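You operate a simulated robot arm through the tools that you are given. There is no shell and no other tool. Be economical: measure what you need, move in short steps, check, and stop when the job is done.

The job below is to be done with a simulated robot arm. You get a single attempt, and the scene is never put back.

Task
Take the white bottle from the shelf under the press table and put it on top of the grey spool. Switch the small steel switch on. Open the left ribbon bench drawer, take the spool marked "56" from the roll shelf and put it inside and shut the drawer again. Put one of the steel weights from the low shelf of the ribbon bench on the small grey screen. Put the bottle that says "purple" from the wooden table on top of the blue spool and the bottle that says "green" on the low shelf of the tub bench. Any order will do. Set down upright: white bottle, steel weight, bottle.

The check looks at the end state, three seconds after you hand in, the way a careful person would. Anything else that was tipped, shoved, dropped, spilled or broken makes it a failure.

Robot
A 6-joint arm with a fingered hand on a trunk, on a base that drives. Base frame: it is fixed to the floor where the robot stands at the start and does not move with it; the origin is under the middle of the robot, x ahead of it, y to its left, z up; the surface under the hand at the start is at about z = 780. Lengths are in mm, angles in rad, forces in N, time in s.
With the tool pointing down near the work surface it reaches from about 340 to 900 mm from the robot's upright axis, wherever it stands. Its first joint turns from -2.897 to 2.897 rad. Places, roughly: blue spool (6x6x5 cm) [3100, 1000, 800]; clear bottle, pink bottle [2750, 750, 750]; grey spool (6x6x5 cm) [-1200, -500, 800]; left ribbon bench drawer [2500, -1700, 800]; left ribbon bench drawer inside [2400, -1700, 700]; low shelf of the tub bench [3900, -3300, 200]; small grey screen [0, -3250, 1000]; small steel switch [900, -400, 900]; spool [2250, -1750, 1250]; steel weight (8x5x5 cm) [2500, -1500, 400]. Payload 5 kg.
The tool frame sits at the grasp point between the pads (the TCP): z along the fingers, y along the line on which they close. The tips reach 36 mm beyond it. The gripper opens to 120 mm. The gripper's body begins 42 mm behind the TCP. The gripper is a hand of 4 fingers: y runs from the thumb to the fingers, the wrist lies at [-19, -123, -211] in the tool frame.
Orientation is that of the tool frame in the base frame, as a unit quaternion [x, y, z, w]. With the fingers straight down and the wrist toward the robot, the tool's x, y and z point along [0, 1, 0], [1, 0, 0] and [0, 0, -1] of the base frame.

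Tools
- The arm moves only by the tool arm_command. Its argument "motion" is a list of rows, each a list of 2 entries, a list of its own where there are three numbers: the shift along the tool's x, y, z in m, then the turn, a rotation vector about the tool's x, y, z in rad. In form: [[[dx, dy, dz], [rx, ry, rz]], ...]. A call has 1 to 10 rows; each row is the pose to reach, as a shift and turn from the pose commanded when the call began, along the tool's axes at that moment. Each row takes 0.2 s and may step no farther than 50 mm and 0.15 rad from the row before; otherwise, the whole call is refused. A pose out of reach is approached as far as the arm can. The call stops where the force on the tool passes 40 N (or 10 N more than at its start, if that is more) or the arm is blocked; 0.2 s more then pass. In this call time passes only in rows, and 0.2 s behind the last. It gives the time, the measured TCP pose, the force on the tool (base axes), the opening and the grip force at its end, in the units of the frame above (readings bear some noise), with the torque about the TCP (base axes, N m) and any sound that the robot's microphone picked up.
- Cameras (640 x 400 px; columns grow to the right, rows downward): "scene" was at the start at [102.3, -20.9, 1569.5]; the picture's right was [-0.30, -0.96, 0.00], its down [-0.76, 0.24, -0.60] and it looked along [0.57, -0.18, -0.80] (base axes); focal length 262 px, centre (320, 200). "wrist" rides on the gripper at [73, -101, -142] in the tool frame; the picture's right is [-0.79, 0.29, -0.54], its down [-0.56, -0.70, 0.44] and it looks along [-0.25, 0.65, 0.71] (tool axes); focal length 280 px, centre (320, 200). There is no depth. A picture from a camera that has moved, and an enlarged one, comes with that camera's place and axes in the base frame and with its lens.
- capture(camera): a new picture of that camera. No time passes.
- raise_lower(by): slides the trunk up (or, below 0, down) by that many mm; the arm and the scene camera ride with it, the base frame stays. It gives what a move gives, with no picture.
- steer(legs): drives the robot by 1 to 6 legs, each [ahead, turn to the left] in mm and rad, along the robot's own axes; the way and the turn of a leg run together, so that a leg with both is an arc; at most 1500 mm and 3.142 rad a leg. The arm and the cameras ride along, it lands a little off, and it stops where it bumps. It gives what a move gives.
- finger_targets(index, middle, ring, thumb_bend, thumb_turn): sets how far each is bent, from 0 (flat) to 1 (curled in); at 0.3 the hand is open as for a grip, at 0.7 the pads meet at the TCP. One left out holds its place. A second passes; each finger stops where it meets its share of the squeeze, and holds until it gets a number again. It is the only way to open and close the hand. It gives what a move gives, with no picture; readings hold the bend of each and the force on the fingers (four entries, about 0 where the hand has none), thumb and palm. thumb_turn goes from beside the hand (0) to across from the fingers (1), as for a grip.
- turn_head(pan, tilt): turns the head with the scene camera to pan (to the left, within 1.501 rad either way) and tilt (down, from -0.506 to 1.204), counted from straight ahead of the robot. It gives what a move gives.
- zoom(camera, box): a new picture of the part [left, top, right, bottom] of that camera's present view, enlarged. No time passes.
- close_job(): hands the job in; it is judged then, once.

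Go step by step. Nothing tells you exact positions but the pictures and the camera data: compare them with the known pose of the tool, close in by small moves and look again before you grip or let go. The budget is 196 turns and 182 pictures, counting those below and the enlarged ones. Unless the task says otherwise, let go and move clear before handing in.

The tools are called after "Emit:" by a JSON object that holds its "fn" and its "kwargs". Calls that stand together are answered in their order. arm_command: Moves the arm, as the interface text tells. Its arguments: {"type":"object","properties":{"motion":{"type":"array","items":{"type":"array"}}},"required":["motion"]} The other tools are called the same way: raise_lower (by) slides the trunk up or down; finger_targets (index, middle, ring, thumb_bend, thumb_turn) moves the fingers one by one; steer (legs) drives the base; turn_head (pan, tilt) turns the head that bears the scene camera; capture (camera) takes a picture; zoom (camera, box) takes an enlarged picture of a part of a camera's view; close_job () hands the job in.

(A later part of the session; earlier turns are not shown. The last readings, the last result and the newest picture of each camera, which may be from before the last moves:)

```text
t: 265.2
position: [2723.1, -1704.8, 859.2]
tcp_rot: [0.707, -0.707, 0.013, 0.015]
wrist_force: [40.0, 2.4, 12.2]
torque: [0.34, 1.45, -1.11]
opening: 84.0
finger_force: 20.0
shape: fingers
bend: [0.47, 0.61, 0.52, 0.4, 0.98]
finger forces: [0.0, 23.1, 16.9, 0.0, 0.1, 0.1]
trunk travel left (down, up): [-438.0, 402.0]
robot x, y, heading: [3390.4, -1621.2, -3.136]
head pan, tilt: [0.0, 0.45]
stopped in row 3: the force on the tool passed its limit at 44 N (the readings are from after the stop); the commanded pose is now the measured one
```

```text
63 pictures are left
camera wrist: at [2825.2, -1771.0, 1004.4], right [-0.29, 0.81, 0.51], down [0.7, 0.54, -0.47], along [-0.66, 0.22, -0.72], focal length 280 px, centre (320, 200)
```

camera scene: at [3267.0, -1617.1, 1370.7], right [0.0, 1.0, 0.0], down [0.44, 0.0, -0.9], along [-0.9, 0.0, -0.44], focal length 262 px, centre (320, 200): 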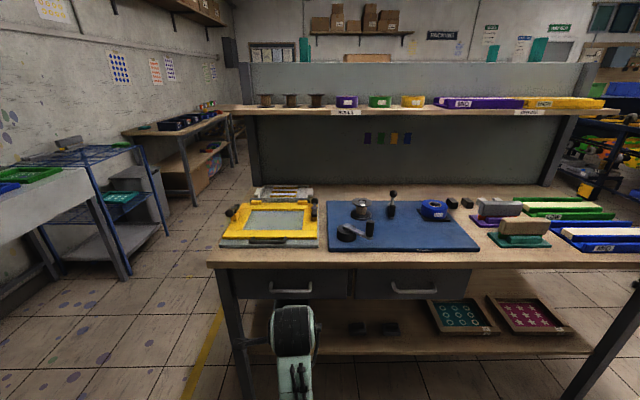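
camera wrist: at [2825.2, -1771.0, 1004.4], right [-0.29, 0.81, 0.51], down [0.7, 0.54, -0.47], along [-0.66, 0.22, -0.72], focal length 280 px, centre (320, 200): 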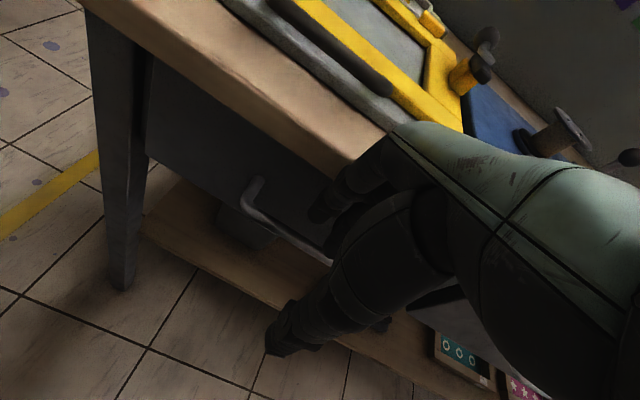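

The fingers' knuckles met the bench edge. I back off, lower, and pitch the hand forward 60° to grip the bar from the front instead.

Emit:
{"fn": "arm_command", "kwargs": {"motion": [[[0, -0.03, 0], [0, 0, 0]], [[0, -0.06, 0], [0, 0, 0]]]}}

Emit:
{"fn": "raise_lower", "kwargs": {"by": -70}}

Emit:
{"fn": "arm_command", "kwargs": {"motion": [[[0, 0, 0], [-0.13, 0, 0]], [[0, 0, 0], [-0.26, 0, 0]], [[0, 0, 0], [-0.39, 0, 0]], [[0, 0, 0], [-0.52, 0, 0]], [[0, 0, 0], [-0.65, 0, 0]], [[0, 0, 0], [-0.78, 0, 0]], [[0, 0, 0], [-0.91, 0, 0]], [[0, 0, 0], [-1.05, 0, 0]], [[0, 0, 0], [-1.18, 0, 0]]]}}

Emit:
{"fn": "capture", "kwargs": {"camera": "wrist"}}

```text
t: 265.8
position: [2778.0, -1707.0, 854.1]
tcp_rot: [-0.706, 0.708, -0.014, -0.015]
wrist_force: [0.6, 0.5, 0.2]
torque: [0.01, 0.04, -0.02]
opening: 83.8
finger_force: 0.0
shape: fingers
bend: [0.47, 0.47, 0.47, 0.4, 0.98]
finger forces: [0.0, 0.1, 0.0, 0.1, 0.0, 0.0]
trunk travel left (down, up): [-438.0, 402.0]
robot x, y, heading: [3388.3, -1617.2, -3.142]
head pan, tilt: [0.0, 0.45]
```

```text
t: 266.9
position: [2778.2, -1706.4, 782.8]
tcp_rot: [-0.707, 0.707, -0.014, -0.015]
wrist_force: [-0.1, 0.3, 0.3]
torque: [0.02, 0.01, 0.01]
opening: 83.8
finger_force: 0.1
shape: fingers
bend: [0.47, 0.47, 0.47, 0.4, 0.98]
finger forces: [0.0, 0.0, 0.0, 0.0, 0.0, 0.0]
trunk travel left (down, up): [-368.0, 472.0]
robot x, y, heading: [3388.9, -1617.8, -3.142]
head pan, tilt: [0.0, 0.45]
```

```text
t: 268.9
position: [2777.2, -1709.6, 781.1]
tcp_rot: [-0.578, 0.603, 0.358, -0.417]
wrist_force: [1.2, 1.8, 1.9]
torque: [0.06, -0.03, 0.05]
opening: 83.8
finger_force: 0.1
shape: fingers
bend: [0.47, 0.47, 0.47, 0.4, 0.98]
finger forces: [0.0, 0.0, 0.0, 0.1, 0.0, 0.0]
trunk travel left (down, up): [-368.0, 472.0]
robot x, y, heading: [3389.5, -1621.7, -3.139]
head pan, tilt: [0.0, 0.45]
```

```text
62 pictures are left
camera wrist: at [2949.5, -1782.1, 750.7], right [0.37, 0.84, 0.41], down [-0.14, 0.48, -0.87], along [-0.92, 0.26, 0.29], focal length 280 px, centre (320, 200)
```

wrist: 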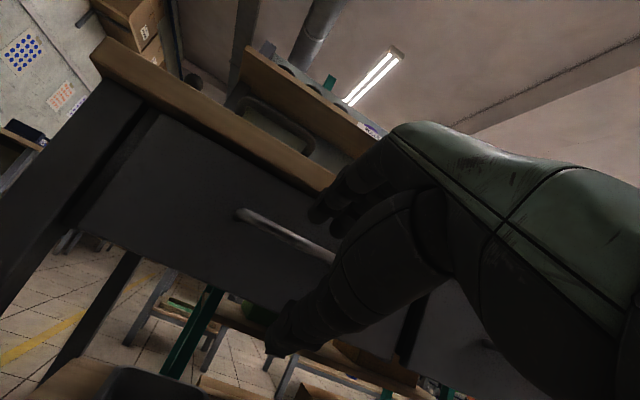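

Hand pitched 67° with the bar right ahead. I advance 72 mm to enclose it.

Emit:
{"fn": "arm_command", "kwargs": {"motion": [[[-0.001, 0.012, 0.021], [0, 0, 0]], [[-0.002, 0.024, 0.042], [0, 0, 0]], [[-0.003, 0.0355, 0.063], [0, 0, 0]]]}}

Emit:
{"fn": "capture", "kwargs": {"camera": "wrist"}}

```text
t: 269.7
position: [2705.1, -1704.7, 790.1]
tcp_rot: [-0.579, 0.596, 0.382, -0.404]
wrist_force: [0.1, 0.6, -0.6]
torque: [0.02, 0.04, -0.02]
opening: 84.1
finger_force: 0.1
shape: fingers
bend: [0.47, 0.47, 0.47, 0.4, 0.98]
finger forces: [0.0, 0.0, 0.0, 0.0, 0.0, 0.0]
trunk travel left (down, up): [-368.0, 472.0]
robot x, y, heading: [3389.4, -1619.1, -3.141]
head pan, tilt: [0.0, 0.45]
```

```text
61 pictures are left
camera wrist: at [2876.0, -1778.2, 754.4], right [0.39, 0.81, 0.44], down [-0.14, 0.53, -0.84], along [-0.91, 0.27, 0.32], focal length 280 px, centre (320, 200)
```

wrist: 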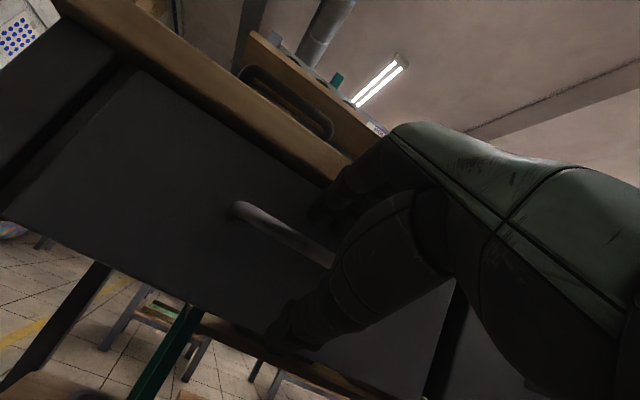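

The bar runs through the grasp point. I close on it.

Emit:
{"fn": "finger_targets", "kwargs": {"index": 0.8, "middle": 0.8, "ring": 0.8, "thumb_bend": 0.75}}

Emit:
{"fn": "steer", "kwargs": {"legs": [[-60, 0]]}}

Emit:
{"fn": "capture", "kwargs": {"camera": "wrist"}}

```text
t: 270.7
position: [2705.6, -1703.5, 790.1]
tcp_rot: [-0.58, 0.596, 0.382, -0.404]
wrist_force: [0.0, 1.9, -3.9]
torque: [-0.17, -0.34, 0.53]
opening: 0.0
finger_force: 22.2
shape: fingers
bend: [0.76, 0.79, 0.77, 0.72, 0.97]
finger forces: [0.0, 5.9, 12.3, 0.0, 25.8, 0.1]
trunk travel left (down, up): [-368.0, 472.0]
robot x, y, heading: [3386.3, -1619.3, -3.142]
head pan, tilt: [0.0, 0.45]
```

```text
t: 271.7
position: [2769.7, -1703.1, 791.9]
tcp_rot: [-0.579, 0.596, 0.383, -0.404]
wrist_force: [-0.2, 2.2, -9.3]
torque: [-0.23, -0.33, 0.54]
opening: 0.0
finger_force: 23.6
shape: fingers
bend: [0.77, 0.79, 0.78, 0.72, 0.97]
finger forces: [0.0, 6.8, 13.9, 0.0, 26.8, 0.0]
trunk travel left (down, up): [-368.0, 472.0]
robot x, y, heading: [3449.9, -1617.4, -3.145]
head pan, tilt: [0.0, 0.45]
```

```text
60 pictures are left
camera wrist: at [2939.9, -1778.3, 754.6], right [0.39, 0.81, 0.44], down [-0.14, 0.53, -0.84], along [-0.91, 0.27, 0.32], focal length 280 px, centre (320, 200)
```

wrist: 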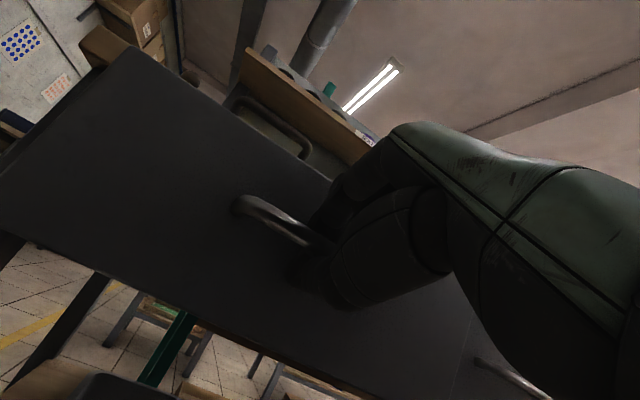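

The drawer follows. To avoid backing into the cabinet behind me I pull further with the arm.

Emit:
{"fn": "arm_command", "kwargs": {"motion": [[[0, -0.0091, -0.0222], [0, 0, 0]], [[0, -0.0182, -0.0444], [0, 0, 0]], [[0, -0.0274, -0.0666], [0, 0, 0]], [[0, -0.0365, -0.0888], [0, 0, 0]], [[0, -0.0456, -0.111], [0, 0, 0]]]}}

Emit:
{"fn": "zoom", "kwargs": {"camera": "scene", "box": [200, 200, 440, 350]}}

```text
t: 272.9
position: [2884.6, -1703.6, 788.3]
tcp_rot: [-0.579, 0.595, 0.383, -0.406]
wrist_force: [0.0, -0.6, 3.4]
torque: [-0.1, -0.23, 0.53]
opening: 0.0
finger_force: 22.4
shape: fingers
bend: [0.77, 0.79, 0.78, 0.72, 0.97]
finger forces: [0.0, 4.9, 12.0, 0.0, 28.3, 0.0]
trunk travel left (down, up): [-368.0, 472.0]
robot x, y, heading: [3451.9, -1620.0, -3.141]
head pan, tilt: [0.0, 0.45]
```

```text
2.67 times, centred on (320, 275) of scene
camera zoom: at [3325.7, -1618.7, 1384.9], right [0.0, 1.0, 0.0], down [0.44, 0.0, -0.9], along [-0.9, 0.0, -0.44], focal length 697 px, centre (320, 0)
```

zoom: 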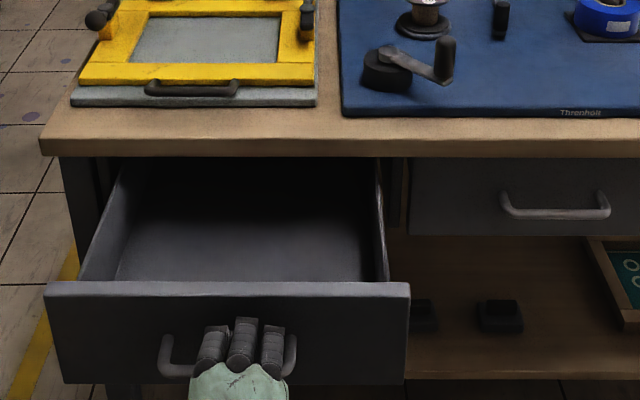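

The drawer is open ~180 mm and empty. I release, pull back, and raise.

Emit:
{"fn": "finger_targets", "kwargs": {"index": 0.3, "middle": 0.3, "ring": 0.3, "thumb_bend": 0.3}}

Emit:
{"fn": "arm_command", "kwargs": {"motion": [[[0, -0.011, -0.027], [0, 0, 0]], [[0, -0.022, -0.054], [0, 0, 0]], [[0, -0.03, -0.074], [0, 0, 0]]]}}

Emit:
{"fn": "raise_lower", "kwargs": {"by": 400}}

Emit:
{"fn": "arm_command", "kwargs": {"motion": [[[0, 0, 0], [0.13, 0, 0]], [[0, 0, 0], [0.26, 0, 0]], [[0, 0, 0], [0.39, 0, 0]], [[0, 0, 0], [0.52, 0, 0]], [[0, 0, 0], [0.65, 0, 0]], [[0, 0, 0], [0.78, 0, 0]], [[0, 0, 0], [0.91, 0, 0]], [[0, 0, 0], [1.05, 0, 0]], [[0, 0, 0], [1.17, 0, 0]]]}}

```text
t: 273.9
position: [2884.6, -1703.6, 787.2]
tcp_rot: [-0.58, 0.596, 0.381, -0.404]
wrist_force: [-0.9, 0.0, 1.1]
torque: [0.0, 0.0, -0.02]
opening: 123.0
finger_force: 0.0
shape: fingers
bend: [0.3, 0.3, 0.3, 0.3, 0.97]
finger forces: [0.0, 0.1, 0.0, 0.0, 0.0, 0.0]
trunk travel left (down, up): [-368.0, 472.0]
robot x, y, heading: [3453.2, -1617.6, -3.138]
head pan, tilt: [0.0, 0.45]
```

```text
t: 274.7
position: [2910.8, -1720.4, 865.4]
tcp_rot: [-0.531, 0.576, 0.409, -0.467]
wrist_force: [0.2, -0.1, 0.4]
torque: [0.0, 0.04, 0.04]
opening: 123.3
finger_force: 0.0
shape: fingers
bend: [0.3, 0.3, 0.3, 0.3, 0.97]
finger forces: [0.1, 0.0, 0.0, 0.0, 0.2, 0.0]
trunk travel left (down, up): [-368.0, 472.0]
robot x, y, heading: [3448.6, -1618.7, -3.139]
head pan, tilt: [0.0, 0.45]
stopped in row 3: the arm was blocked; the commanded pose is now the measured one
```

```text
t: 278.5
position: [2908.6, -1719.2, 1262.1]
tcp_rot: [-0.534, 0.577, 0.407, -0.466]
wrist_force: [-0.6, -0.1, 0.6]
torque: [-0.01, -0.01, 0.0]
opening: 123.4
finger_force: 0.0
shape: fingers
bend: [0.3, 0.3, 0.3, 0.3, 0.97]
finger forces: [0.1, 0.0, 0.1, 0.1, 0.0, 0.0]
trunk travel left (down, up): [-768.0, 72.0]
robot x, y, heading: [3451.2, -1615.3, -3.137]
head pan, tilt: [0.0, 0.45]
```

```text
t: 280.5
position: [2906.1, -1722.1, 1246.4]
tcp_rot: [-0.703, 0.704, 0.022, -0.096]
wrist_force: [-0.4, 0.2, -0.2]
torque: [-0.01, 0.0, -0.02]
opening: 123.4
finger_force: 0.1
shape: fingers
bend: [0.3, 0.3, 0.3, 0.3, 0.97]
finger forces: [0.0, 0.0, 0.0, 0.0, 0.0, 0.1]
out of reach, approached as far as the arm can: row 4, 5, 6, 7, 8, 9
trunk travel left (down, up): [-768.0, 72.0]
robot x, y, heading: [3451.4, -1619.1, -3.142]
head pan, tilt: [0.0, 0.45]
```

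Now I drive around the open drawer to its left side, from where I can reach both the spool and the drawer.

Emit:
{"fn": "steer", "kwargs": {"legs": [[150, 0], [0, 1.571], [570, 0], [0, -1.571]]}}

Emit:
{"fn": "raise_lower", "kwargs": {"by": 70}}

Emit:
{"fn": "turn_head", "kwargs": {"pan": -0.4, "tilt": 0.7}}

Emit:
{"fn": "capture", "kwargs": {"camera": "scene"}}

```text
t: 294.1
position: [2749.6, -2293.4, 1246.0]
tcp_rot: [-0.702, 0.705, 0.023, -0.096]
wrist_force: [0.2, -0.1, 0.6]
torque: [0.0, 0.01, -0.05]
opening: 123.5
finger_force: 0.1
shape: fingers
bend: [0.3, 0.3, 0.3, 0.3, 0.97]
finger forces: [0.0, 0.0, 0.1, 0.0, 0.1, 0.0]
trunk travel left (down, up): [-768.0, 72.0]
robot x, y, heading: [3294.7, -2190.3, -3.14]
head pan, tilt: [0.0, 0.45]
```

```text
t: 295.2
position: [2749.4, -2293.0, 1315.7]
tcp_rot: [-0.702, 0.705, 0.024, -0.096]
wrist_force: [0.2, 0.0, -0.2]
torque: [0.03, 0.01, -0.03]
opening: 123.5
finger_force: 0.0
shape: fingers
bend: [0.3, 0.3, 0.3, 0.3, 0.97]
finger forces: [0.0, 0.0, 0.1, 0.1, 0.1, 0.0]
trunk travel left (down, up): [-838.0, 2.0]
robot x, y, heading: [3293.4, -2193.4, -3.139]
head pan, tilt: [0.0, 0.45]
```

```text
t: 296.1
position: [2748.7, -2294.4, 1315.8]
tcp_rot: [-0.702, 0.706, 0.024, -0.097]
wrist_force: [-0.8, 0.0, -0.2]
torque: [0.02, 0.01, 0.03]
opening: 123.6
finger_force: 0.0
shape: fingers
bend: [0.3, 0.3, 0.3, 0.3, 0.97]
finger forces: [0.1, 0.1, 0.0, 0.0, 0.0, 0.0]
trunk travel left (down, up): [-838.0, 2.0]
robot x, y, heading: [3293.1, -2191.4, -3.141]
head pan, tilt: [-0.4, 0.7]
```

```text
58 pictures are left
camera scene: at [3187.1, -2157.8, 1833.6], right [0.39, 0.92, 0.0], down [0.59, -0.25, -0.77], along [-0.71, 0.3, -0.64], focal length 262 px, centre (320, 200)
```

scene: 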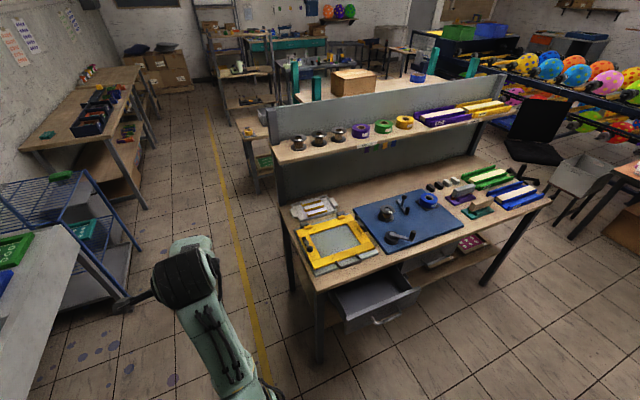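

The corridor left of the bench is wide (y≈-2000…-2850), so I can stand at its end and reach spool and drawer from there. I retract the hand and drive in.

Emit:
{"fn": "arm_command", "kwargs": {"motion": [[[0, -0.04, 0], [0, 0, 0]], [[0, -0.08, 0], [0.05, 0, 0]], [[0, -0.1, 0], [0.1, 0, 0]]]}}

Emit:
{"fn": "steer", "kwargs": {"legs": [[0, 0.25], [830, 0], [0, -1.29]]}}

Emit:
{"fn": "turn_head", "kwargs": {"pan": 0.0, "tilt": 0.6}}

Emit:
{"fn": "capture", "kwargs": {"camera": "scene"}}

Emit:
{"fn": "capture", "kwargs": {"camera": "wrist"}}

```text
t: 296.9
position: [2803.9, -2302.8, 1262.5]
tcp_rot: [-0.705, 0.706, -0.011, -0.062]
wrist_force: [0.3, -0.7, 0.0]
torque: [-0.04, 0.01, -0.01]
opening: 123.6
finger_force: 0.0
shape: fingers
bend: [0.3, 0.3, 0.3, 0.3, 0.97]
finger forces: [0.0, 0.0, 0.1, 0.0, 0.1, 0.0]
out of reach, approached as far as the arm can: row 1, 2, 3
trunk travel left (down, up): [-838.0, 2.0]
robot x, y, heading: [3293.5, -2193.1, -3.145]
head pan, tilt: [-0.4, 0.7]
```

```text
t: 306.6
position: [2148.0, -2022.3, 1267.1]
tcp_rot: [-0.261, 0.963, 0.024, -0.062]
wrist_force: [-8.3, -28.8, 9.1]
torque: [0.18, 0.29, 1.02]
opening: 123.3
finger_force: 14.9
shape: fingers
bend: [0.3, 0.33, 0.38, 0.3, 0.98]
finger forces: [0.0, 8.4, 21.7, 0.0, 0.0, 0.1]
trunk travel left (down, up): [-838.0, 2.0]
robot x, y, heading: [2486.6, -2388.7, 2.078]
head pan, tilt: [-0.4, 0.7]
stopped in leg 3: the force on the tool passed its limit at 42 N (the readings are from after the stop); the commanded pose is now the measured one
```

```text
t: 307.4
position: [2148.1, -2021.8, 1266.6]
tcp_rot: [-0.258, 0.964, 0.024, -0.061]
wrist_force: [-8.0, -29.4, 10.9]
torque: [0.26, 0.29, 1.03]
opening: 123.7
finger_force: 16.0
shape: fingers
bend: [0.3, 0.33, 0.38, 0.3, 0.98]
finger forces: [0.0, 11.1, 20.8, 0.0, 0.1, 0.0]
trunk travel left (down, up): [-838.0, 2.0]
robot x, y, heading: [2485.4, -2384.3, 2.08]
head pan, tilt: [0.0, 0.6]
```

```text
57 pictures are left
camera scene: at [2429.0, -2292.8, 1842.8], right [0.87, 0.49, 0.0], down [0.28, -0.49, -0.83], along [-0.4, 0.72, -0.56], focal length 262 px, centre (320, 200)
```

scene: 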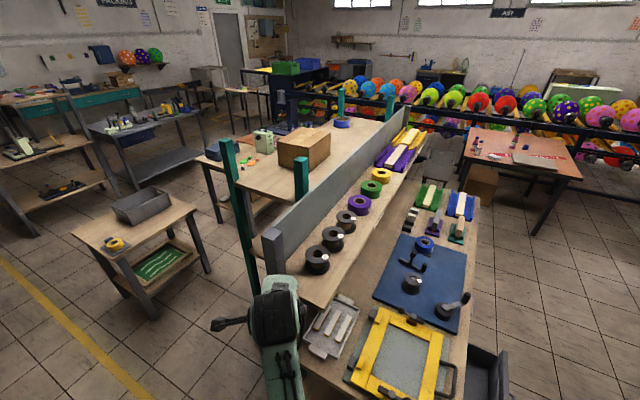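

```text
56 pictures are left
camera wrist: at [2155.2, -2147.9, 1407.7], right [0.61, 0.64, 0.48], down [0.77, -0.32, -0.55], along [-0.2, 0.7, -0.68], focal length 280 px, centre (320, 200)
```

wrist: 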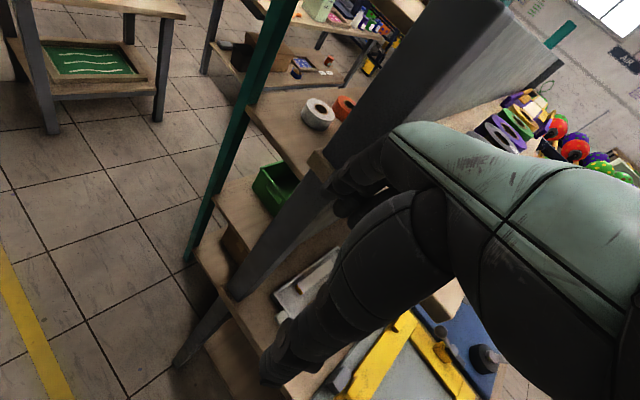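

The fingers bumped the end of the roll shelf lightly; the spools still stand. I raise and pull back, then turn the hand so it closes along x.

Emit:
{"fn": "arm_command", "kwargs": {"motion": [[[0, -0.04, -0.02], [0, 0, 0]], [[0, -0.05, -0.06], [0, 0, 0]], [[0, -0.03, -0.09], [0, 0, 0]]]}}

Emit:
{"fn": "arm_command", "kwargs": {"motion": [[[0, 0, 0], [0, 0, -0.137]], [[0, 0, 0], [0, 0, -0.274]], [[0, 0, 0], [0, 0, -0.411]], [[0, 0, 0], [0, 0, -0.549]], [[0, 0, 0], [0, 0, -0.686]], [[0, 0, 0], [0, 0, -0.823]], [[0, 0, 0], [0, 0, -0.96]]]}}

```text
t: 308.2
position: [2149.5, -2023.6, 1266.0]
tcp_rot: [-0.257, 0.964, 0.024, -0.061]
wrist_force: [-6.1, -25.5, 15.5]
torque: [0.74, 0.32, 0.87]
opening: 123.6
finger_force: 14.2
shape: fingers
bend: [0.3, 0.32, 0.37, 0.3, 0.98]
finger forces: [0.1, 9.1, 19.1, 0.1, 0.0, 0.1]
out of reach, approached as far as the arm can: row 1, 2, 3
trunk travel left (down, up): [-838.0, 2.0]
robot x, y, heading: [2486.6, -2388.8, 2.081]
head pan, tilt: [0.0, 0.6]
```

```text
t: 309.9
position: [2150.9, -2013.3, 1252.3]
tcp_rot: [-0.673, 0.737, 0.051, -0.046]
wrist_force: [-0.1, 0.1, -0.4]
torque: [-0.04, 0.04, 0.03]
opening: 123.5
finger_force: 0.0
shape: fingers
bend: [0.3, 0.3, 0.3, 0.3, 0.98]
finger forces: [0.1, 0.1, 0.0, 0.0, 0.0, 0.0]
out of reach, approached as far as the arm can: row 7
trunk travel left (down, up): [-838.0, 2.0]
robot x, y, heading: [2483.6, -2389.1, 2.08]
head pan, tilt: [0.0, 0.6]
```

The arm is at its inner limit, so I back the base 130 mm and then raise the hand outward.

Emit:
{"fn": "steer", "kwargs": {"legs": [[-130, 0]]}}

Emit:
{"fn": "arm_command", "kwargs": {"motion": [[[-0.02, 0.0, -0.03], [0, 0, 0]], [[-0.04, 0.0, -0.06], [0, 0, 0]], [[-0.06, 0, -0.09], [0, 0, 0]], [[-0.08, 0, -0.11], [0, 0, 0]]]}}

Emit:
{"fn": "capture", "kwargs": {"camera": "wrist"}}

```text
t: 311.2
position: [2214.5, -2128.2, 1252.6]
tcp_rot: [-0.672, 0.738, 0.05, -0.046]
wrist_force: [-0.7, 0.0, 0.4]
torque: [-0.02, -0.02, 0.01]
opening: 123.8
finger_force: 0.0
shape: fingers
bend: [0.3, 0.3, 0.3, 0.3, 0.98]
finger forces: [0.1, 0.0, 0.1, 0.1, 0.0, 0.0]
trunk travel left (down, up): [-838.0, 2.0]
robot x, y, heading: [2553.5, -2504.4, 2.077]
head pan, tilt: [0.0, 0.6]
```

```text
t: 312.2
position: [2202.2, -2030.1, 1297.9]
tcp_rot: [-0.669, 0.739, 0.06, -0.053]
wrist_force: [-0.1, 1.7, 0.0]
torque: [-0.06, 0.06, 0.0]
opening: 123.9
finger_force: 0.0
shape: fingers
bend: [0.3, 0.3, 0.3, 0.3, 0.98]
finger forces: [0.1, 0.0, 0.0, 0.0, 0.0, 0.0]
out of reach, approached as far as the arm can: row 1, 2, 3, 4
trunk travel left (down, up): [-838.0, 2.0]
robot x, y, heading: [2556.2, -2504.3, 2.082]
head pan, tilt: [0.0, 0.6]
```

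```text
55 pictures are left
camera wrist: at [2317.5, -2114.7, 1423.5], right [-0.12, 0.8, 0.58], down [0.67, 0.5, -0.55], along [-0.73, 0.33, -0.6], focal length 280 px, centre (320, 200)
```

wrist: 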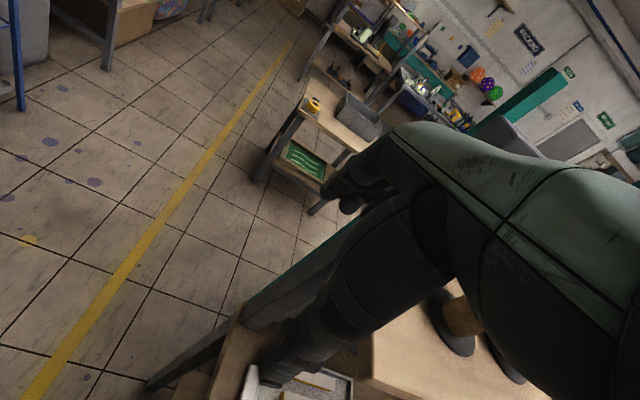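

At this height reach is limited, but I can slide in from the shelf's end at tip height just above the shelf. I align in x and level the hand first.

Emit:
{"fn": "steer", "kwargs": {"legs": [[-60, 0]]}}

Emit:
{"fn": "arm_command", "kwargs": {"motion": [[[-0.03, 0.005, -0.02], [0.05, 0, 0]], [[-0.06, 0.01, -0.03], [0.1, 0, 0]], [[-0.08, 0.015, -0.04], [0.16, 0, 0]]]}}

Emit:
{"fn": "capture", "kwargs": {"camera": "wrist"}}

Emit:
{"fn": "zoom", "kwargs": {"camera": "scene", "box": [220, 160, 420, 300]}}

```text
t: 313.2
position: [2229.4, -2081.1, 1299.1]
tcp_rot: [-0.668, 0.74, 0.059, -0.05]
wrist_force: [0.6, 0.6, 0.1]
torque: [-0.01, 0.03, 0.0]
opening: 123.4
finger_force: 0.0
shape: fingers
bend: [0.3, 0.3, 0.3, 0.3, 0.98]
finger forces: [0.0, 0.0, 0.0, 0.1, 0.0, 0.0]
trunk travel left (down, up): [-838.0, 2.0]
robot x, y, heading: [2581.6, -2556.7, 2.079]
head pan, tilt: [0.0, 0.6]
```

```text
t: 314.0
position: [2206.7, -1981.5, 1314.6]
tcp_rot: [-0.669, 0.743, 0.003, 0.002]
wrist_force: [0.3, 0.4, -0.5]
torque: [0.01, 0.0, -0.03]
opening: 123.2
finger_force: 0.0
shape: fingers
bend: [0.3, 0.3, 0.3, 0.3, 0.98]
finger forces: [0.0, 0.0, 0.0, 0.1, 0.0, 0.0]
out of reach, approached as far as the arm can: row 1, 2, 3
trunk travel left (down, up): [-838.0, 2.0]
robot x, y, heading: [2583.7, -2557.7, 2.076]
head pan, tilt: [0.0, 0.6]
```

```text
54 pictures are left
camera wrist: at [2300.9, -2064.4, 1456.5], right [-0.2, 0.81, 0.55], down [0.75, 0.49, -0.44], along [-0.63, 0.32, -0.71], focal length 280 px, centre (320, 200)
```

wrist: 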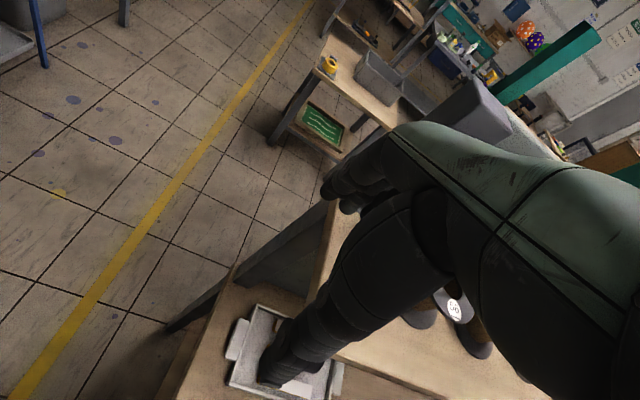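

```text
2.86 times, centred on (320, 230) of scene
camera zoom: at [2525.7, -2453.6, 1842.3], right [0.88, 0.48, 0.0], down [0.27, -0.49, -0.83], along [-0.4, 0.72, -0.56], focal length 747 px, centre (320, 114)
```

zoom: 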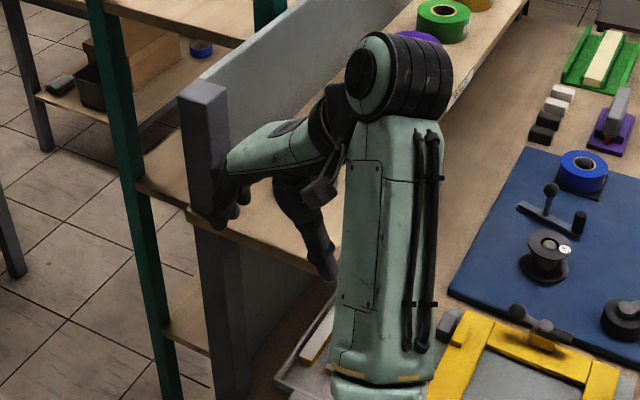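

Hand is level beside the shelf's end; the spool is at (2162,-1832). I narrow the opening, align in x and look at the post clearance.

Emit:
{"fn": "finger_targets", "kwargs": {"index": 0.36, "middle": 0.36, "ring": 0.36, "thumb_bend": 0.34}}

Emit:
{"fn": "arm_command", "kwargs": {"motion": [[[-0.02, 0.012, 0.0], [0, 0, 0]], [[-0.04, 0.025, 0.008], [0, 0, 0]], [[-0.06, 0.037, 0.015], [0, 0, 0]]]}}

Emit:
{"fn": "capture", "kwargs": {"camera": "wrist"}}

Emit:
{"fn": "zoom", "kwargs": {"camera": "scene", "box": [240, 160, 360, 260]}}

```text
t: 315.0
position: [2206.6, -1979.8, 1313.9]
tcp_rot: [-0.67, 0.743, 0.004, 0.001]
wrist_force: [-0.1, -0.3, 0.8]
torque: [0.0, 0.01, 0.01]
opening: 109.7
finger_force: 0.1
shape: fingers
bend: [0.36, 0.36, 0.36, 0.34, 0.98]
finger forces: [0.1, 0.0, 0.0, 0.0, 0.0, 0.0]
trunk travel left (down, up): [-838.0, 2.0]
robot x, y, heading: [2582.0, -2558.3, 2.071]
head pan, tilt: [0.0, 0.6]
```

```text
t: 315.8
position: [2179.0, -1915.0, 1297.4]
tcp_rot: [-0.671, 0.742, 0.002, 0.003]
wrist_force: [0.0, 0.9, 0.0]
torque: [-0.04, 0.09, -0.03]
opening: 109.6
finger_force: 0.6
shape: fingers
bend: [0.36, 0.36, 0.36, 0.34, 0.98]
finger forces: [0.0, 0.4, 0.0, 0.0, 0.0, 0.2]
trunk travel left (down, up): [-838.0, 2.0]
robot x, y, heading: [2577.5, -2553.8, 2.073]
head pan, tilt: [0.0, 0.6]
```

```text
52 pictures are left
camera wrist: at [2273.0, -1998.3, 1440.4], right [-0.21, 0.81, 0.55], down [0.75, 0.49, -0.44], along [-0.62, 0.32, -0.71], focal length 280 px, centre (320, 200)
```

wrist: 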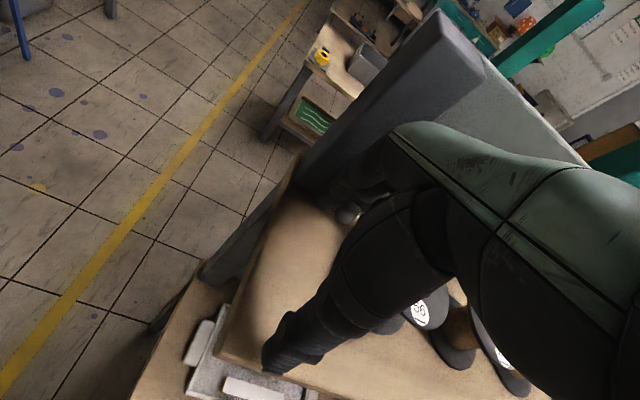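

```text
4.00 times, centred on (300, 210) of scene
camera zoom: at [2526.2, -2450.9, 1842.2], right [0.88, 0.48, 0.0], down [0.27, -0.49, -0.83], along [-0.4, 0.72, -0.56], focal length 1046 px, centre (400, 160)
```

zoom: 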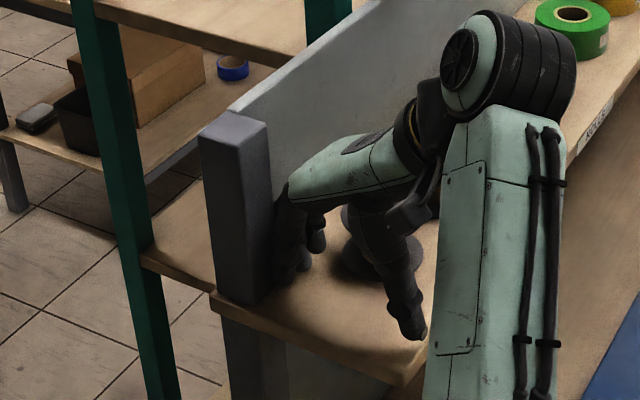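

The middle finger just grazes the end post; further in there is more room. I slide on around the spool.

Emit:
{"fn": "arm_command", "kwargs": {"motion": [[[-0.0252, -0.0005, 0], [0, 0, 0]], [[-0.05, 0.002, 0], [0, 0, 0]], [[-0.08, 0.014, 0], [0, 0, 0]]]}}

Emit:
{"fn": "capture", "kwargs": {"camera": "wrist"}}

Emit:
{"fn": "zoom", "kwargs": {"camera": "scene", "box": [240, 160, 360, 260]}}

```text
t: 316.6
position: [2170.1, -1833.4, 1296.6]
tcp_rot: [-0.67, 0.742, 0.0, 0.001]
wrist_force: [-0.5, -0.3, -1.3]
torque: [0.0, -0.04, -0.02]
opening: 109.3
finger_force: 0.0
shape: fingers
bend: [0.36, 0.36, 0.36, 0.34, 0.98]
finger forces: [0.0, 0.1, 0.0, 0.0, 0.1, 0.0]
trunk travel left (down, up): [-838.0, 2.0]
robot x, y, heading: [2586.0, -2556.8, 2.078]
head pan, tilt: [0.0, 0.6]
```

```text
50 pictures are left
camera wrist: at [2264.1, -1915.5, 1438.7], right [-0.21, 0.81, 0.54], down [0.75, 0.49, -0.44], along [-0.62, 0.32, -0.71], focal length 280 px, centre (320, 200)
```

wrist: 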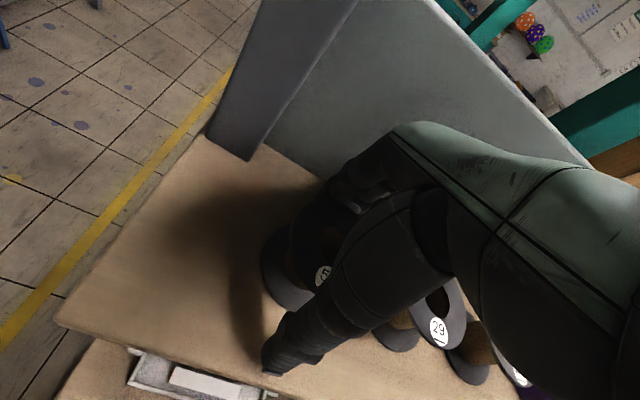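

```text
4.00 times, centred on (300, 210) of scene
camera zoom: at [2523.2, -2450.5, 1842.0], right [0.88, 0.48, 0.0], down [0.27, -0.49, -0.82], along [-0.4, 0.72, -0.57], focal length 1046 px, centre (400, 160)
```

zoom: 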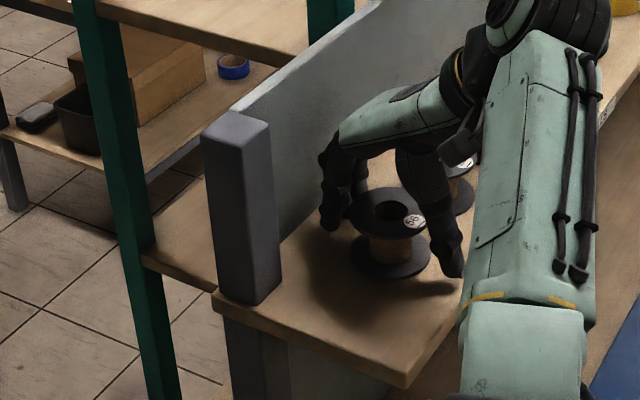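

The spool sits right between fingers and thumb. I close and lift slightly.

Emit:
{"fn": "finger_targets", "kwargs": {"index": 0.7, "middle": 0.7, "ring": 0.7, "thumb_bend": 0.7}}

Emit:
{"fn": "arm_command", "kwargs": {"motion": [[[0, 0, -0.015], [0, 0, 0]], [[0, 0, -0.03], [0, 0, 0]]]}}

Emit:
{"fn": "zoom", "kwargs": {"camera": "scene", "box": [240, 160, 360, 260]}}

```text
t: 317.6
position: [2171.8, -1834.5, 1298.0]
tcp_rot: [-0.67, 0.742, 0.002, 0.002]
wrist_force: [0.0, 0.6, 4.2]
torque: [0.13, 0.11, 0.02]
opening: 67.3
finger_force: 25.0
shape: fingers
bend: [0.51, 0.55, 0.65, 0.52, 0.95]
finger forces: [9.7, 8.9, 5.2, 0.0, 25.6, 0.1]
trunk travel left (down, up): [-838.0, 2.0]
robot x, y, heading: [2581.4, -2556.0, 2.078]
head pan, tilt: [0.0, 0.6]
```

```text
t: 318.2
position: [2168.7, -1833.9, 1328.7]
tcp_rot: [-0.671, 0.742, 0.003, 0.002]
wrist_force: [0.3, -0.6, -0.9]
torque: [-0.04, 0.0, -0.04]
opening: 67.0
finger_force: 23.6
shape: fingers
bend: [0.51, 0.55, 0.65, 0.52, 0.95]
finger forces: [9.8, 8.5, 4.9, 0.0, 24.8, 0.1]
trunk travel left (down, up): [-838.0, 2.0]
robot x, y, heading: [2578.7, -2556.6, 2.077]
head pan, tilt: [0.0, 0.6]
```

```text
4.00 times, centred on (300, 210) of scene
camera zoom: at [2525.1, -2452.2, 1842.2], right [0.88, 0.48, 0.0], down [0.27, -0.49, -0.83], along [-0.4, 0.72, -0.56], focal length 1046 px, centre (400, 160)
```

zoom: 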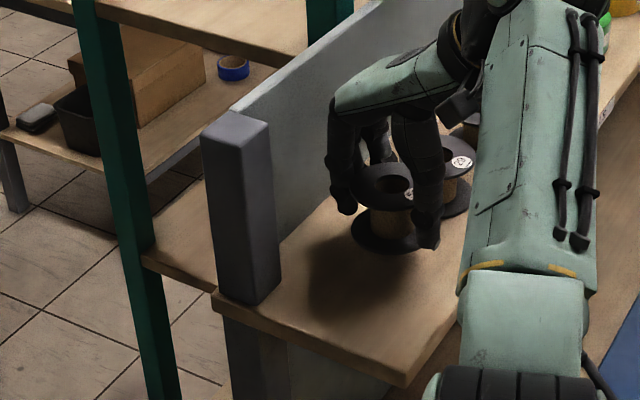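

Spool 56 is held. I carry it out over the shelf's front edge in +x.

Emit:
{"fn": "arm_command", "kwargs": {"motion": [[[-0.004, -0.04, 0], [0, 0, 0]], [[-0.008, -0.08, 0], [0, 0, 0]], [[-0.012, -0.12, 0], [0, 0, 0]], [[-0.016, -0.16, 0], [0, 0, 0]], [[-0.02, -0.2, 0], [0, 0, 0]], [[-0.024, -0.24, 0], [0, 0, 0]], [[-0.028, -0.28, 0], [0, 0, 0]], [[-0.032, -0.32, 0], [0, 0, 0]]]}}

Emit:
{"fn": "capture", "kwargs": {"camera": "scene"}}

```text
t: 320.0
position: [2490.2, -1820.4, 1316.5]
tcp_rot: [-0.67, 0.743, 0.003, 0.001]
wrist_force: [-0.2, 0.6, -0.7]
torque: [0.0, 0.0, -0.01]
opening: 66.9
finger_force: 24.1
shape: fingers
bend: [0.51, 0.55, 0.65, 0.52, 0.95]
finger forces: [9.6, 8.6, 5.0, 0.0, 24.7, 0.1]
out of reach, approached as far as the arm can: row 7, 8
trunk travel left (down, up): [-838.0, 2.0]
robot x, y, heading: [2577.3, -2555.8, 2.077]
head pan, tilt: [0.0, 0.6]
```

```text
47 pictures are left
camera scene: at [2527.9, -2450.7, 1842.2], right [0.88, 0.48, 0.0], down [0.27, -0.49, -0.83], along [-0.4, 0.72, -0.56], focal length 262 px, centre (320, 200)
```

scene: 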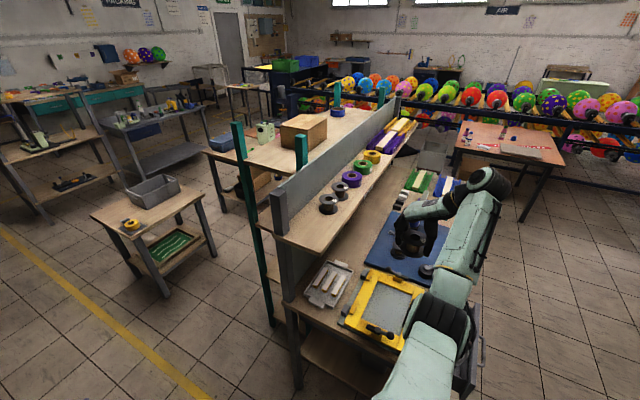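

I drive 100 mm closer, lower, and swing over the drawer.

Emit:
{"fn": "steer", "kwargs": {"legs": [[100, 0]]}}

Emit:
{"fn": "raise_lower", "kwargs": {"by": -200}}

Emit:
{"fn": "arm_command", "kwargs": {"motion": [[[-0.0064, -0.0376, 0], [0, 0, 0]], [[-0.0128, -0.0752, 0], [0, 0, 0]], [[-0.0192, -0.1128, 0], [0, 0, 0]], [[-0.0256, -0.1504, 0], [0, 0, 0]], [[-0.032, -0.188, 0], [0, 0, 0]], [[-0.0384, -0.2256, 0], [0, 0, 0]], [[-0.0448, -0.2632, 0], [0, 0, 0]], [[-0.0512, -0.3006, 0], [0, 0, 0]]]}}

Emit:
{"fn": "turn_head", "kwargs": {"pan": -0.7, "tilt": 0.7}}

Emit:
{"fn": "capture", "kwargs": {"camera": "scene"}}

Emit:
{"fn": "capture", "kwargs": {"camera": "wrist"}}

```text
t: 321.2
position: [2443.0, -1735.8, 1318.8]
tcp_rot: [-0.67, 0.743, 0.002, 0.001]
wrist_force: [0.7, -0.4, -0.8]
torque: [-0.01, -0.01, -0.03]
opening: 66.7
finger_force: 23.9
shape: fingers
bend: [0.51, 0.55, 0.65, 0.52, 0.95]
finger forces: [9.6, 8.7, 4.9, 0.0, 24.7, 0.1]
trunk travel left (down, up): [-838.0, 2.0]
robot x, y, heading: [2534.6, -2470.4, 2.075]
head pan, tilt: [0.0, 0.6]
```

```text
t: 323.4
position: [2442.3, -1734.7, 1117.3]
tcp_rot: [-0.67, 0.743, 0.001, 0.003]
wrist_force: [-0.6, -0.7, -0.3]
torque: [-0.05, -0.04, 0.01]
opening: 66.9
finger_force: 23.7
shape: fingers
bend: [0.51, 0.55, 0.65, 0.52, 0.95]
finger forces: [9.6, 8.6, 4.9, 0.0, 24.6, 0.1]
trunk travel left (down, up): [-638.0, 202.0]
robot x, y, heading: [2534.3, -2470.8, 2.076]
head pan, tilt: [0.0, 0.6]
```

```text
t: 325.2
position: [2734.1, -1750.1, 1114.0]
tcp_rot: [-0.669, 0.743, 0.003, 0.003]
wrist_force: [-0.1, 0.3, -0.6]
torque: [0.01, 0.02, -0.01]
opening: 67.3
finger_force: 23.9
shape: fingers
bend: [0.51, 0.55, 0.65, 0.52, 0.95]
finger forces: [9.6, 8.6, 5.0, 0.0, 24.3, 0.1]
out of reach, approached as far as the arm can: row 1, 2, 3, 7, 8
trunk travel left (down, up): [-638.0, 202.0]
robot x, y, heading: [2532.2, -2472.4, 2.074]
head pan, tilt: [0.0, 0.6]
```

```text
t: 326.2
position: [2732.4, -1749.1, 1114.3]
tcp_rot: [-0.67, 0.743, 0.001, 0.002]
wrist_force: [0.4, 0.0, -0.7]
torque: [-0.04, -0.01, -0.02]
opening: 66.4
finger_force: 24.3
shape: fingers
bend: [0.51, 0.55, 0.65, 0.52, 0.95]
finger forces: [9.5, 8.5, 5.0, 0.1, 24.3, 0.0]
trunk travel left (down, up): [-638.0, 202.0]
robot x, y, heading: [2528.5, -2474.4, 2.071]
head pan, tilt: [-0.7, 0.7]
```

```text
46 pictures are left
camera scene: at [2537.3, -2359.8, 1633.6], right [0.98, -0.19, 0.0], down [-0.12, -0.63, -0.76], along [0.15, 0.75, -0.64], focal length 262 px, centre (320, 200)
```

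scene: 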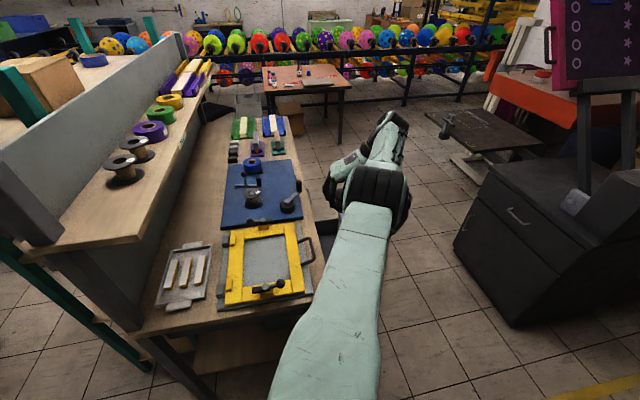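

```text
45 pictures are left
camera wrist: at [2826.4, -1832.6, 1257.5], right [-0.21, 0.81, 0.55], down [0.75, 0.49, -0.44], along [-0.62, 0.32, -0.71], focal length 280 px, centre (320, 200)
```

wrist: 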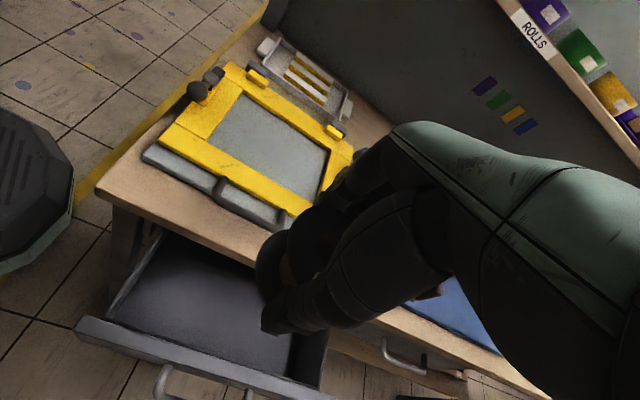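

The drawer interior spans x≈2655–2790, y≈-1877…-1545. I shift to x≈2722 and lower into it.

Emit:
{"fn": "arm_command", "kwargs": {"motion": [[[0, 0.011, 0], [0, 0, 0]]]}}

Emit:
{"fn": "raise_lower", "kwargs": {"by": -265}}

Emit:
{"fn": "capture", "kwargs": {"camera": "wrist"}}

```text
t: 326.6
position: [2721.3, -1747.3, 1115.7]
tcp_rot: [-0.67, 0.742, 0.002, 0.001]
wrist_force: [-0.2, 0.1, -0.7]
torque: [0.01, 0.01, 0.01]
opening: 66.9
finger_force: 23.6
shape: fingers
bend: [0.51, 0.55, 0.65, 0.52, 0.95]
finger forces: [9.5, 8.6, 5.2, 0.1, 24.4, 0.0]
trunk travel left (down, up): [-638.0, 202.0]
robot x, y, heading: [2532.4, -2467.5, 2.076]
head pan, tilt: [-0.7, 0.7]
```

```text
t: 329.4
position: [2724.3, -1748.8, 856.9]
tcp_rot: [-0.67, 0.742, 0.003, 0.005]
wrist_force: [14.2, 1.6, 32.2]
torque: [-0.19, -0.88, -0.46]
opening: 67.7
finger_force: 45.3
shape: fingers
bend: [0.53, 0.58, 0.66, 0.52, 0.95]
finger forces: [7.8, 26.6, 4.8, 0.0, 50.7, 0.0]
trunk travel left (down, up): [-373.0, 467.0]
robot x, y, heading: [2532.7, -2472.4, 2.075]
head pan, tilt: [-0.7, 0.7]
```

```text
44 pictures are left
camera wrist: at [2817.7, -1832.9, 997.5], right [-0.21, 0.81, 0.55], down [0.75, 0.49, -0.44], along [-0.62, 0.33, -0.71], focal length 280 px, centre (320, 200)
```

wrist: 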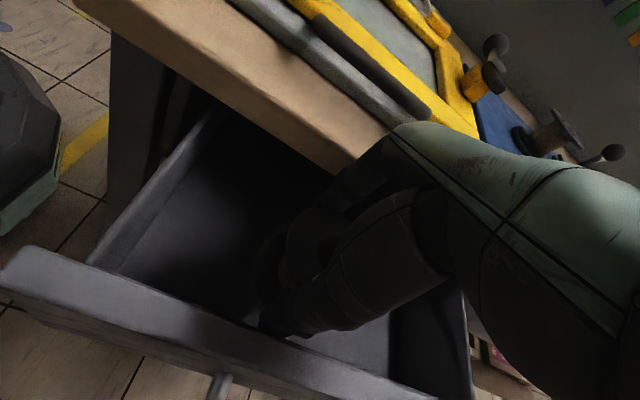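

The far finger touches the bench edge. I raise 30, shift 16 mm toward the drawer front and lower again.

Emit:
{"fn": "raise_lower", "kwargs": {"by": 35}}

Emit:
{"fn": "arm_command", "kwargs": {"motion": [[[-0.002, -0.018, 0], [0, 0, 0]]]}}

Emit:
{"fn": "raise_lower", "kwargs": {"by": -45}}

Emit:
{"fn": "raise_lower", "kwargs": {"by": -20}}

```text
t: 330.1
position: [2722.0, -1747.2, 883.0]
tcp_rot: [-0.67, 0.742, 0.001, -0.001]
wrist_force: [0.4, 0.3, -1.2]
torque: [-0.04, 0.03, 0.01]
opening: 66.9
finger_force: 23.4
shape: fingers
bend: [0.52, 0.57, 0.66, 0.52, 0.95]
finger forces: [10.1, 8.4, 5.3, 0.0, 23.6, 0.1]
trunk travel left (down, up): [-408.0, 432.0]
robot x, y, heading: [2537.1, -2471.1, 2.078]
head pan, tilt: [-0.7, 0.7]
```

```text
t: 330.6
position: [2738.7, -1754.5, 886.2]
tcp_rot: [-0.671, 0.742, 0.002, 0.001]
wrist_force: [0.8, 0.1, 0.3]
torque: [-0.03, 0.05, 0.03]
opening: 66.9
finger_force: 23.6
shape: fingers
bend: [0.52, 0.57, 0.66, 0.52, 0.95]
finger forces: [10.1, 8.4, 5.3, 0.1, 23.5, 0.0]
out of reach, approached as far as the arm can: row 1
trunk travel left (down, up): [-408.0, 432.0]
robot x, y, heading: [2530.6, -2469.4, 2.072]
head pan, tilt: [-0.7, 0.7]
```

```text
t: 331.0
position: [2739.6, -1751.8, 883.6]
tcp_rot: [-0.67, 0.742, 0.006, 0.008]
wrist_force: [0.0, -5.4, 24.5]
torque: [-0.5, -1.28, -0.28]
opening: 67.5
finger_force: 31.3
shape: fingers
bend: [0.52, 0.57, 0.67, 0.53, 0.94]
finger forces: [9.4, 6.7, 3.4, 0.0, 43.3, 0.1]
trunk travel left (down, up): [-393.0, 447.0]
robot x, y, heading: [2531.0, -2471.3, 2.074]
head pan, tilt: [-0.7, 0.7]
stopped: the force on the tool passed its limit at 51 N (the readings are from after the stop); the commanded pose is now the measured one
```

```text
t: 331.4
position: [2740.0, -1750.3, 882.2]
tcp_rot: [-0.671, 0.741, 0.009, 0.012]
wrist_force: [0.1, -5.6, 23.9]
torque: [-0.61, -1.3, -0.33]
opening: 67.2
finger_force: 31.9
shape: fingers
bend: [0.52, 0.57, 0.67, 0.53, 0.93]
finger forces: [9.6, 6.7, 3.1, 0.0, 43.2, 0.0]
trunk travel left (down, up): [-387.0, 453.0]
robot x, y, heading: [2534.5, -2469.6, 2.082]
head pan, tilt: [-0.7, 0.7]
stopped: the force on the tool passed its limit at 47 N (the readings are from after the stop); the commanded pose is now the measured one
```

The gap is too narrow for the hand in this orientation. I raise and turn the hand 90° so it spans along the drawer's width.

Emit:
{"fn": "raise_lower", "kwargs": {"by": 120}}

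Emit:
{"fn": "arm_command", "kwargs": {"motion": [[[0, 0, 0], [0, 0, 0.148]], [[0, 0, 0], [0, 0, 0.296]], [[0, 0, 0], [0, 0, 0.444]], [[0, 0, 0], [0, 0, 0.592]], [[0, 0, 0], [0, 0, 0.74]], [[0, 0, 0], [0, 0, 0.888]], [[0, 0, 0], [0, 0, 1.036]], [[0, 0, 0], [0, 0, 1.184]], [[0, 0, 0], [0, 0, 1.332]], [[0, 0, 0], [0, 0, 1.47]]]}}

Emit:
{"fn": "capture", "kwargs": {"camera": "wrist"}}

```text
t: 332.9
position: [2740.3, -1748.6, 998.4]
tcp_rot: [-0.671, 0.742, 0.007, 0.011]
wrist_force: [-0.1, -0.2, 0.3]
torque: [0.0, 0.03, 0.02]
opening: 66.3
finger_force: 24.5
shape: fingers
bend: [0.52, 0.56, 0.66, 0.53, 0.94]
finger forces: [10.4, 8.8, 5.7, 0.0, 23.9, 0.0]
trunk travel left (down, up): [-507.0, 333.0]
robot x, y, heading: [2530.8, -2473.8, 2.069]
head pan, tilt: [-0.7, 0.7]
```

```text
t: 335.1
position: [2800.9, -1639.9, 993.6]
tcp_rot: [-0.189, 0.982, 0.008, 0.001]
wrist_force: [0.3, -0.4, 0.0]
torque: [0.02, -0.01, 0.03]
opening: 66.5
finger_force: 24.4
shape: fingers
bend: [0.52, 0.56, 0.66, 0.53, 0.94]
finger forces: [10.3, 8.6, 5.7, 0.1, 23.8, 0.0]
out of reach, approached as far as the arm can: row 1, 2, 3, 4, 5, 6, 7, 8, 9, 10
trunk travel left (down, up): [-507.0, 333.0]
robot x, y, heading: [2535.2, -2469.9, 2.075]
head pan, tilt: [-0.7, 0.7]
```

```text
43 pictures are left
camera wrist: at [2771.5, -1763.4, 1133.9], right [0.63, 0.55, 0.55], down [0.78, -0.43, -0.45], along [-0.01, 0.71, -0.7], focal length 280 px, centre (320, 200)
```

wrist: 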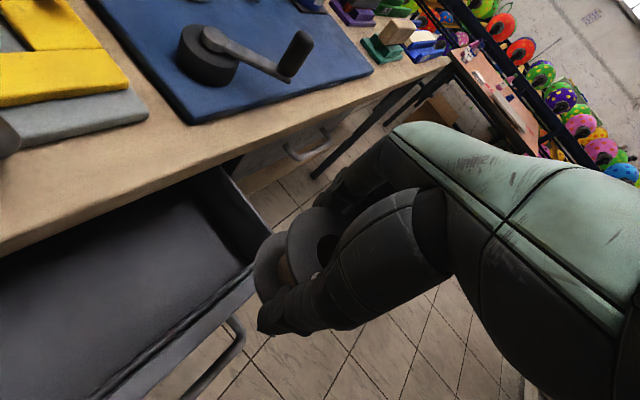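

The wrist drifted outward; I bring the hand to (2722,-1735) and finish squaring it.

Emit:
{"fn": "arm_command", "kwargs": {"motion": [[[0.03, -0.016, 0], [0, 0, 0.1]], [[0.06, -0.032, 0], [0, 0, 0.2]], [[0.09, -0.048, 0], [0, 0, 0.3]], [[0.1086, -0.059, 0], [0, 0, 0.37]]]}}

Emit:
{"fn": "capture", "kwargs": {"camera": "wrist"}}

```text
t: 336.1
position: [2797.7, -1615.5, 992.4]
tcp_rot: [-0.075, 0.997, 0.005, -0.002]
wrist_force: [-0.6, 0.3, 0.3]
torque: [0.01, 0.02, -0.02]
opening: 66.4
finger_force: 24.0
shape: fingers
bend: [0.52, 0.56, 0.66, 0.53, 0.94]
finger forces: [10.4, 8.7, 5.7, 0.1, 23.8, 0.0]
out of reach, approached as far as the arm can: row 1, 2, 3, 4
trunk travel left (down, up): [-507.0, 333.0]
robot x, y, heading: [2531.6, -2472.4, 2.074]
head pan, tilt: [-0.7, 0.7]
```

```text
42 pictures are left
camera wrist: at [2743.6, -1727.3, 1134.5], right [0.74, 0.4, 0.54], down [0.66, -0.6, -0.45], along [0.15, 0.69, -0.71], focal length 280 px, centre (320, 200)
```

wrist: 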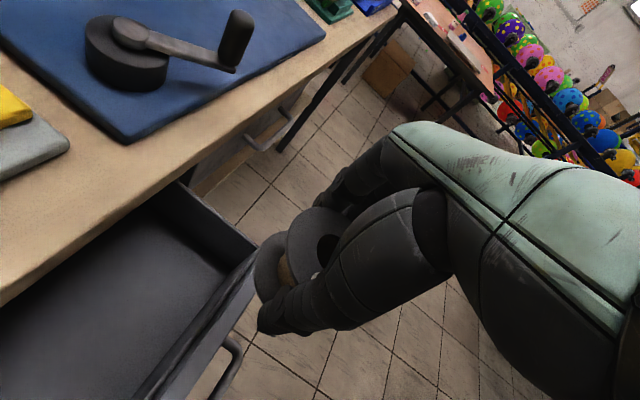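

The arm is at the edge of its reach. I try a pure retraction first, without further turning.

Emit:
{"fn": "arm_command", "kwargs": {"motion": [[[0.0, -0.03, 0], [0, 0, 0]], [[0.01, -0.06, 0], [0, 0, 0]], [[0.02, -0.09, 0], [0, 0, 0]], [[0.04, -0.12, 0], [0, 0, 0]], [[0.06, -0.13, 0], [0, 0, 0]]]}}

```text
t: 337.3
position: [2829.5, -1632.2, 981.9]
tcp_rot: [-0.077, 0.997, 0.005, -0.002]
wrist_force: [-0.4, 0.6, 0.1]
torque: [-0.02, -0.03, 0.02]
opening: 66.4
finger_force: 24.8
shape: fingers
bend: [0.52, 0.56, 0.66, 0.53, 0.94]
finger forces: [10.4, 8.7, 5.7, 0.0, 23.8, 0.1]
out of reach, approached as far as the arm can: row 1, 2, 3, 4, 5
trunk travel left (down, up): [-507.0, 333.0]
robot x, y, heading: [2533.0, -2469.8, 2.074]
head pan, tilt: [-0.7, 0.7]
```

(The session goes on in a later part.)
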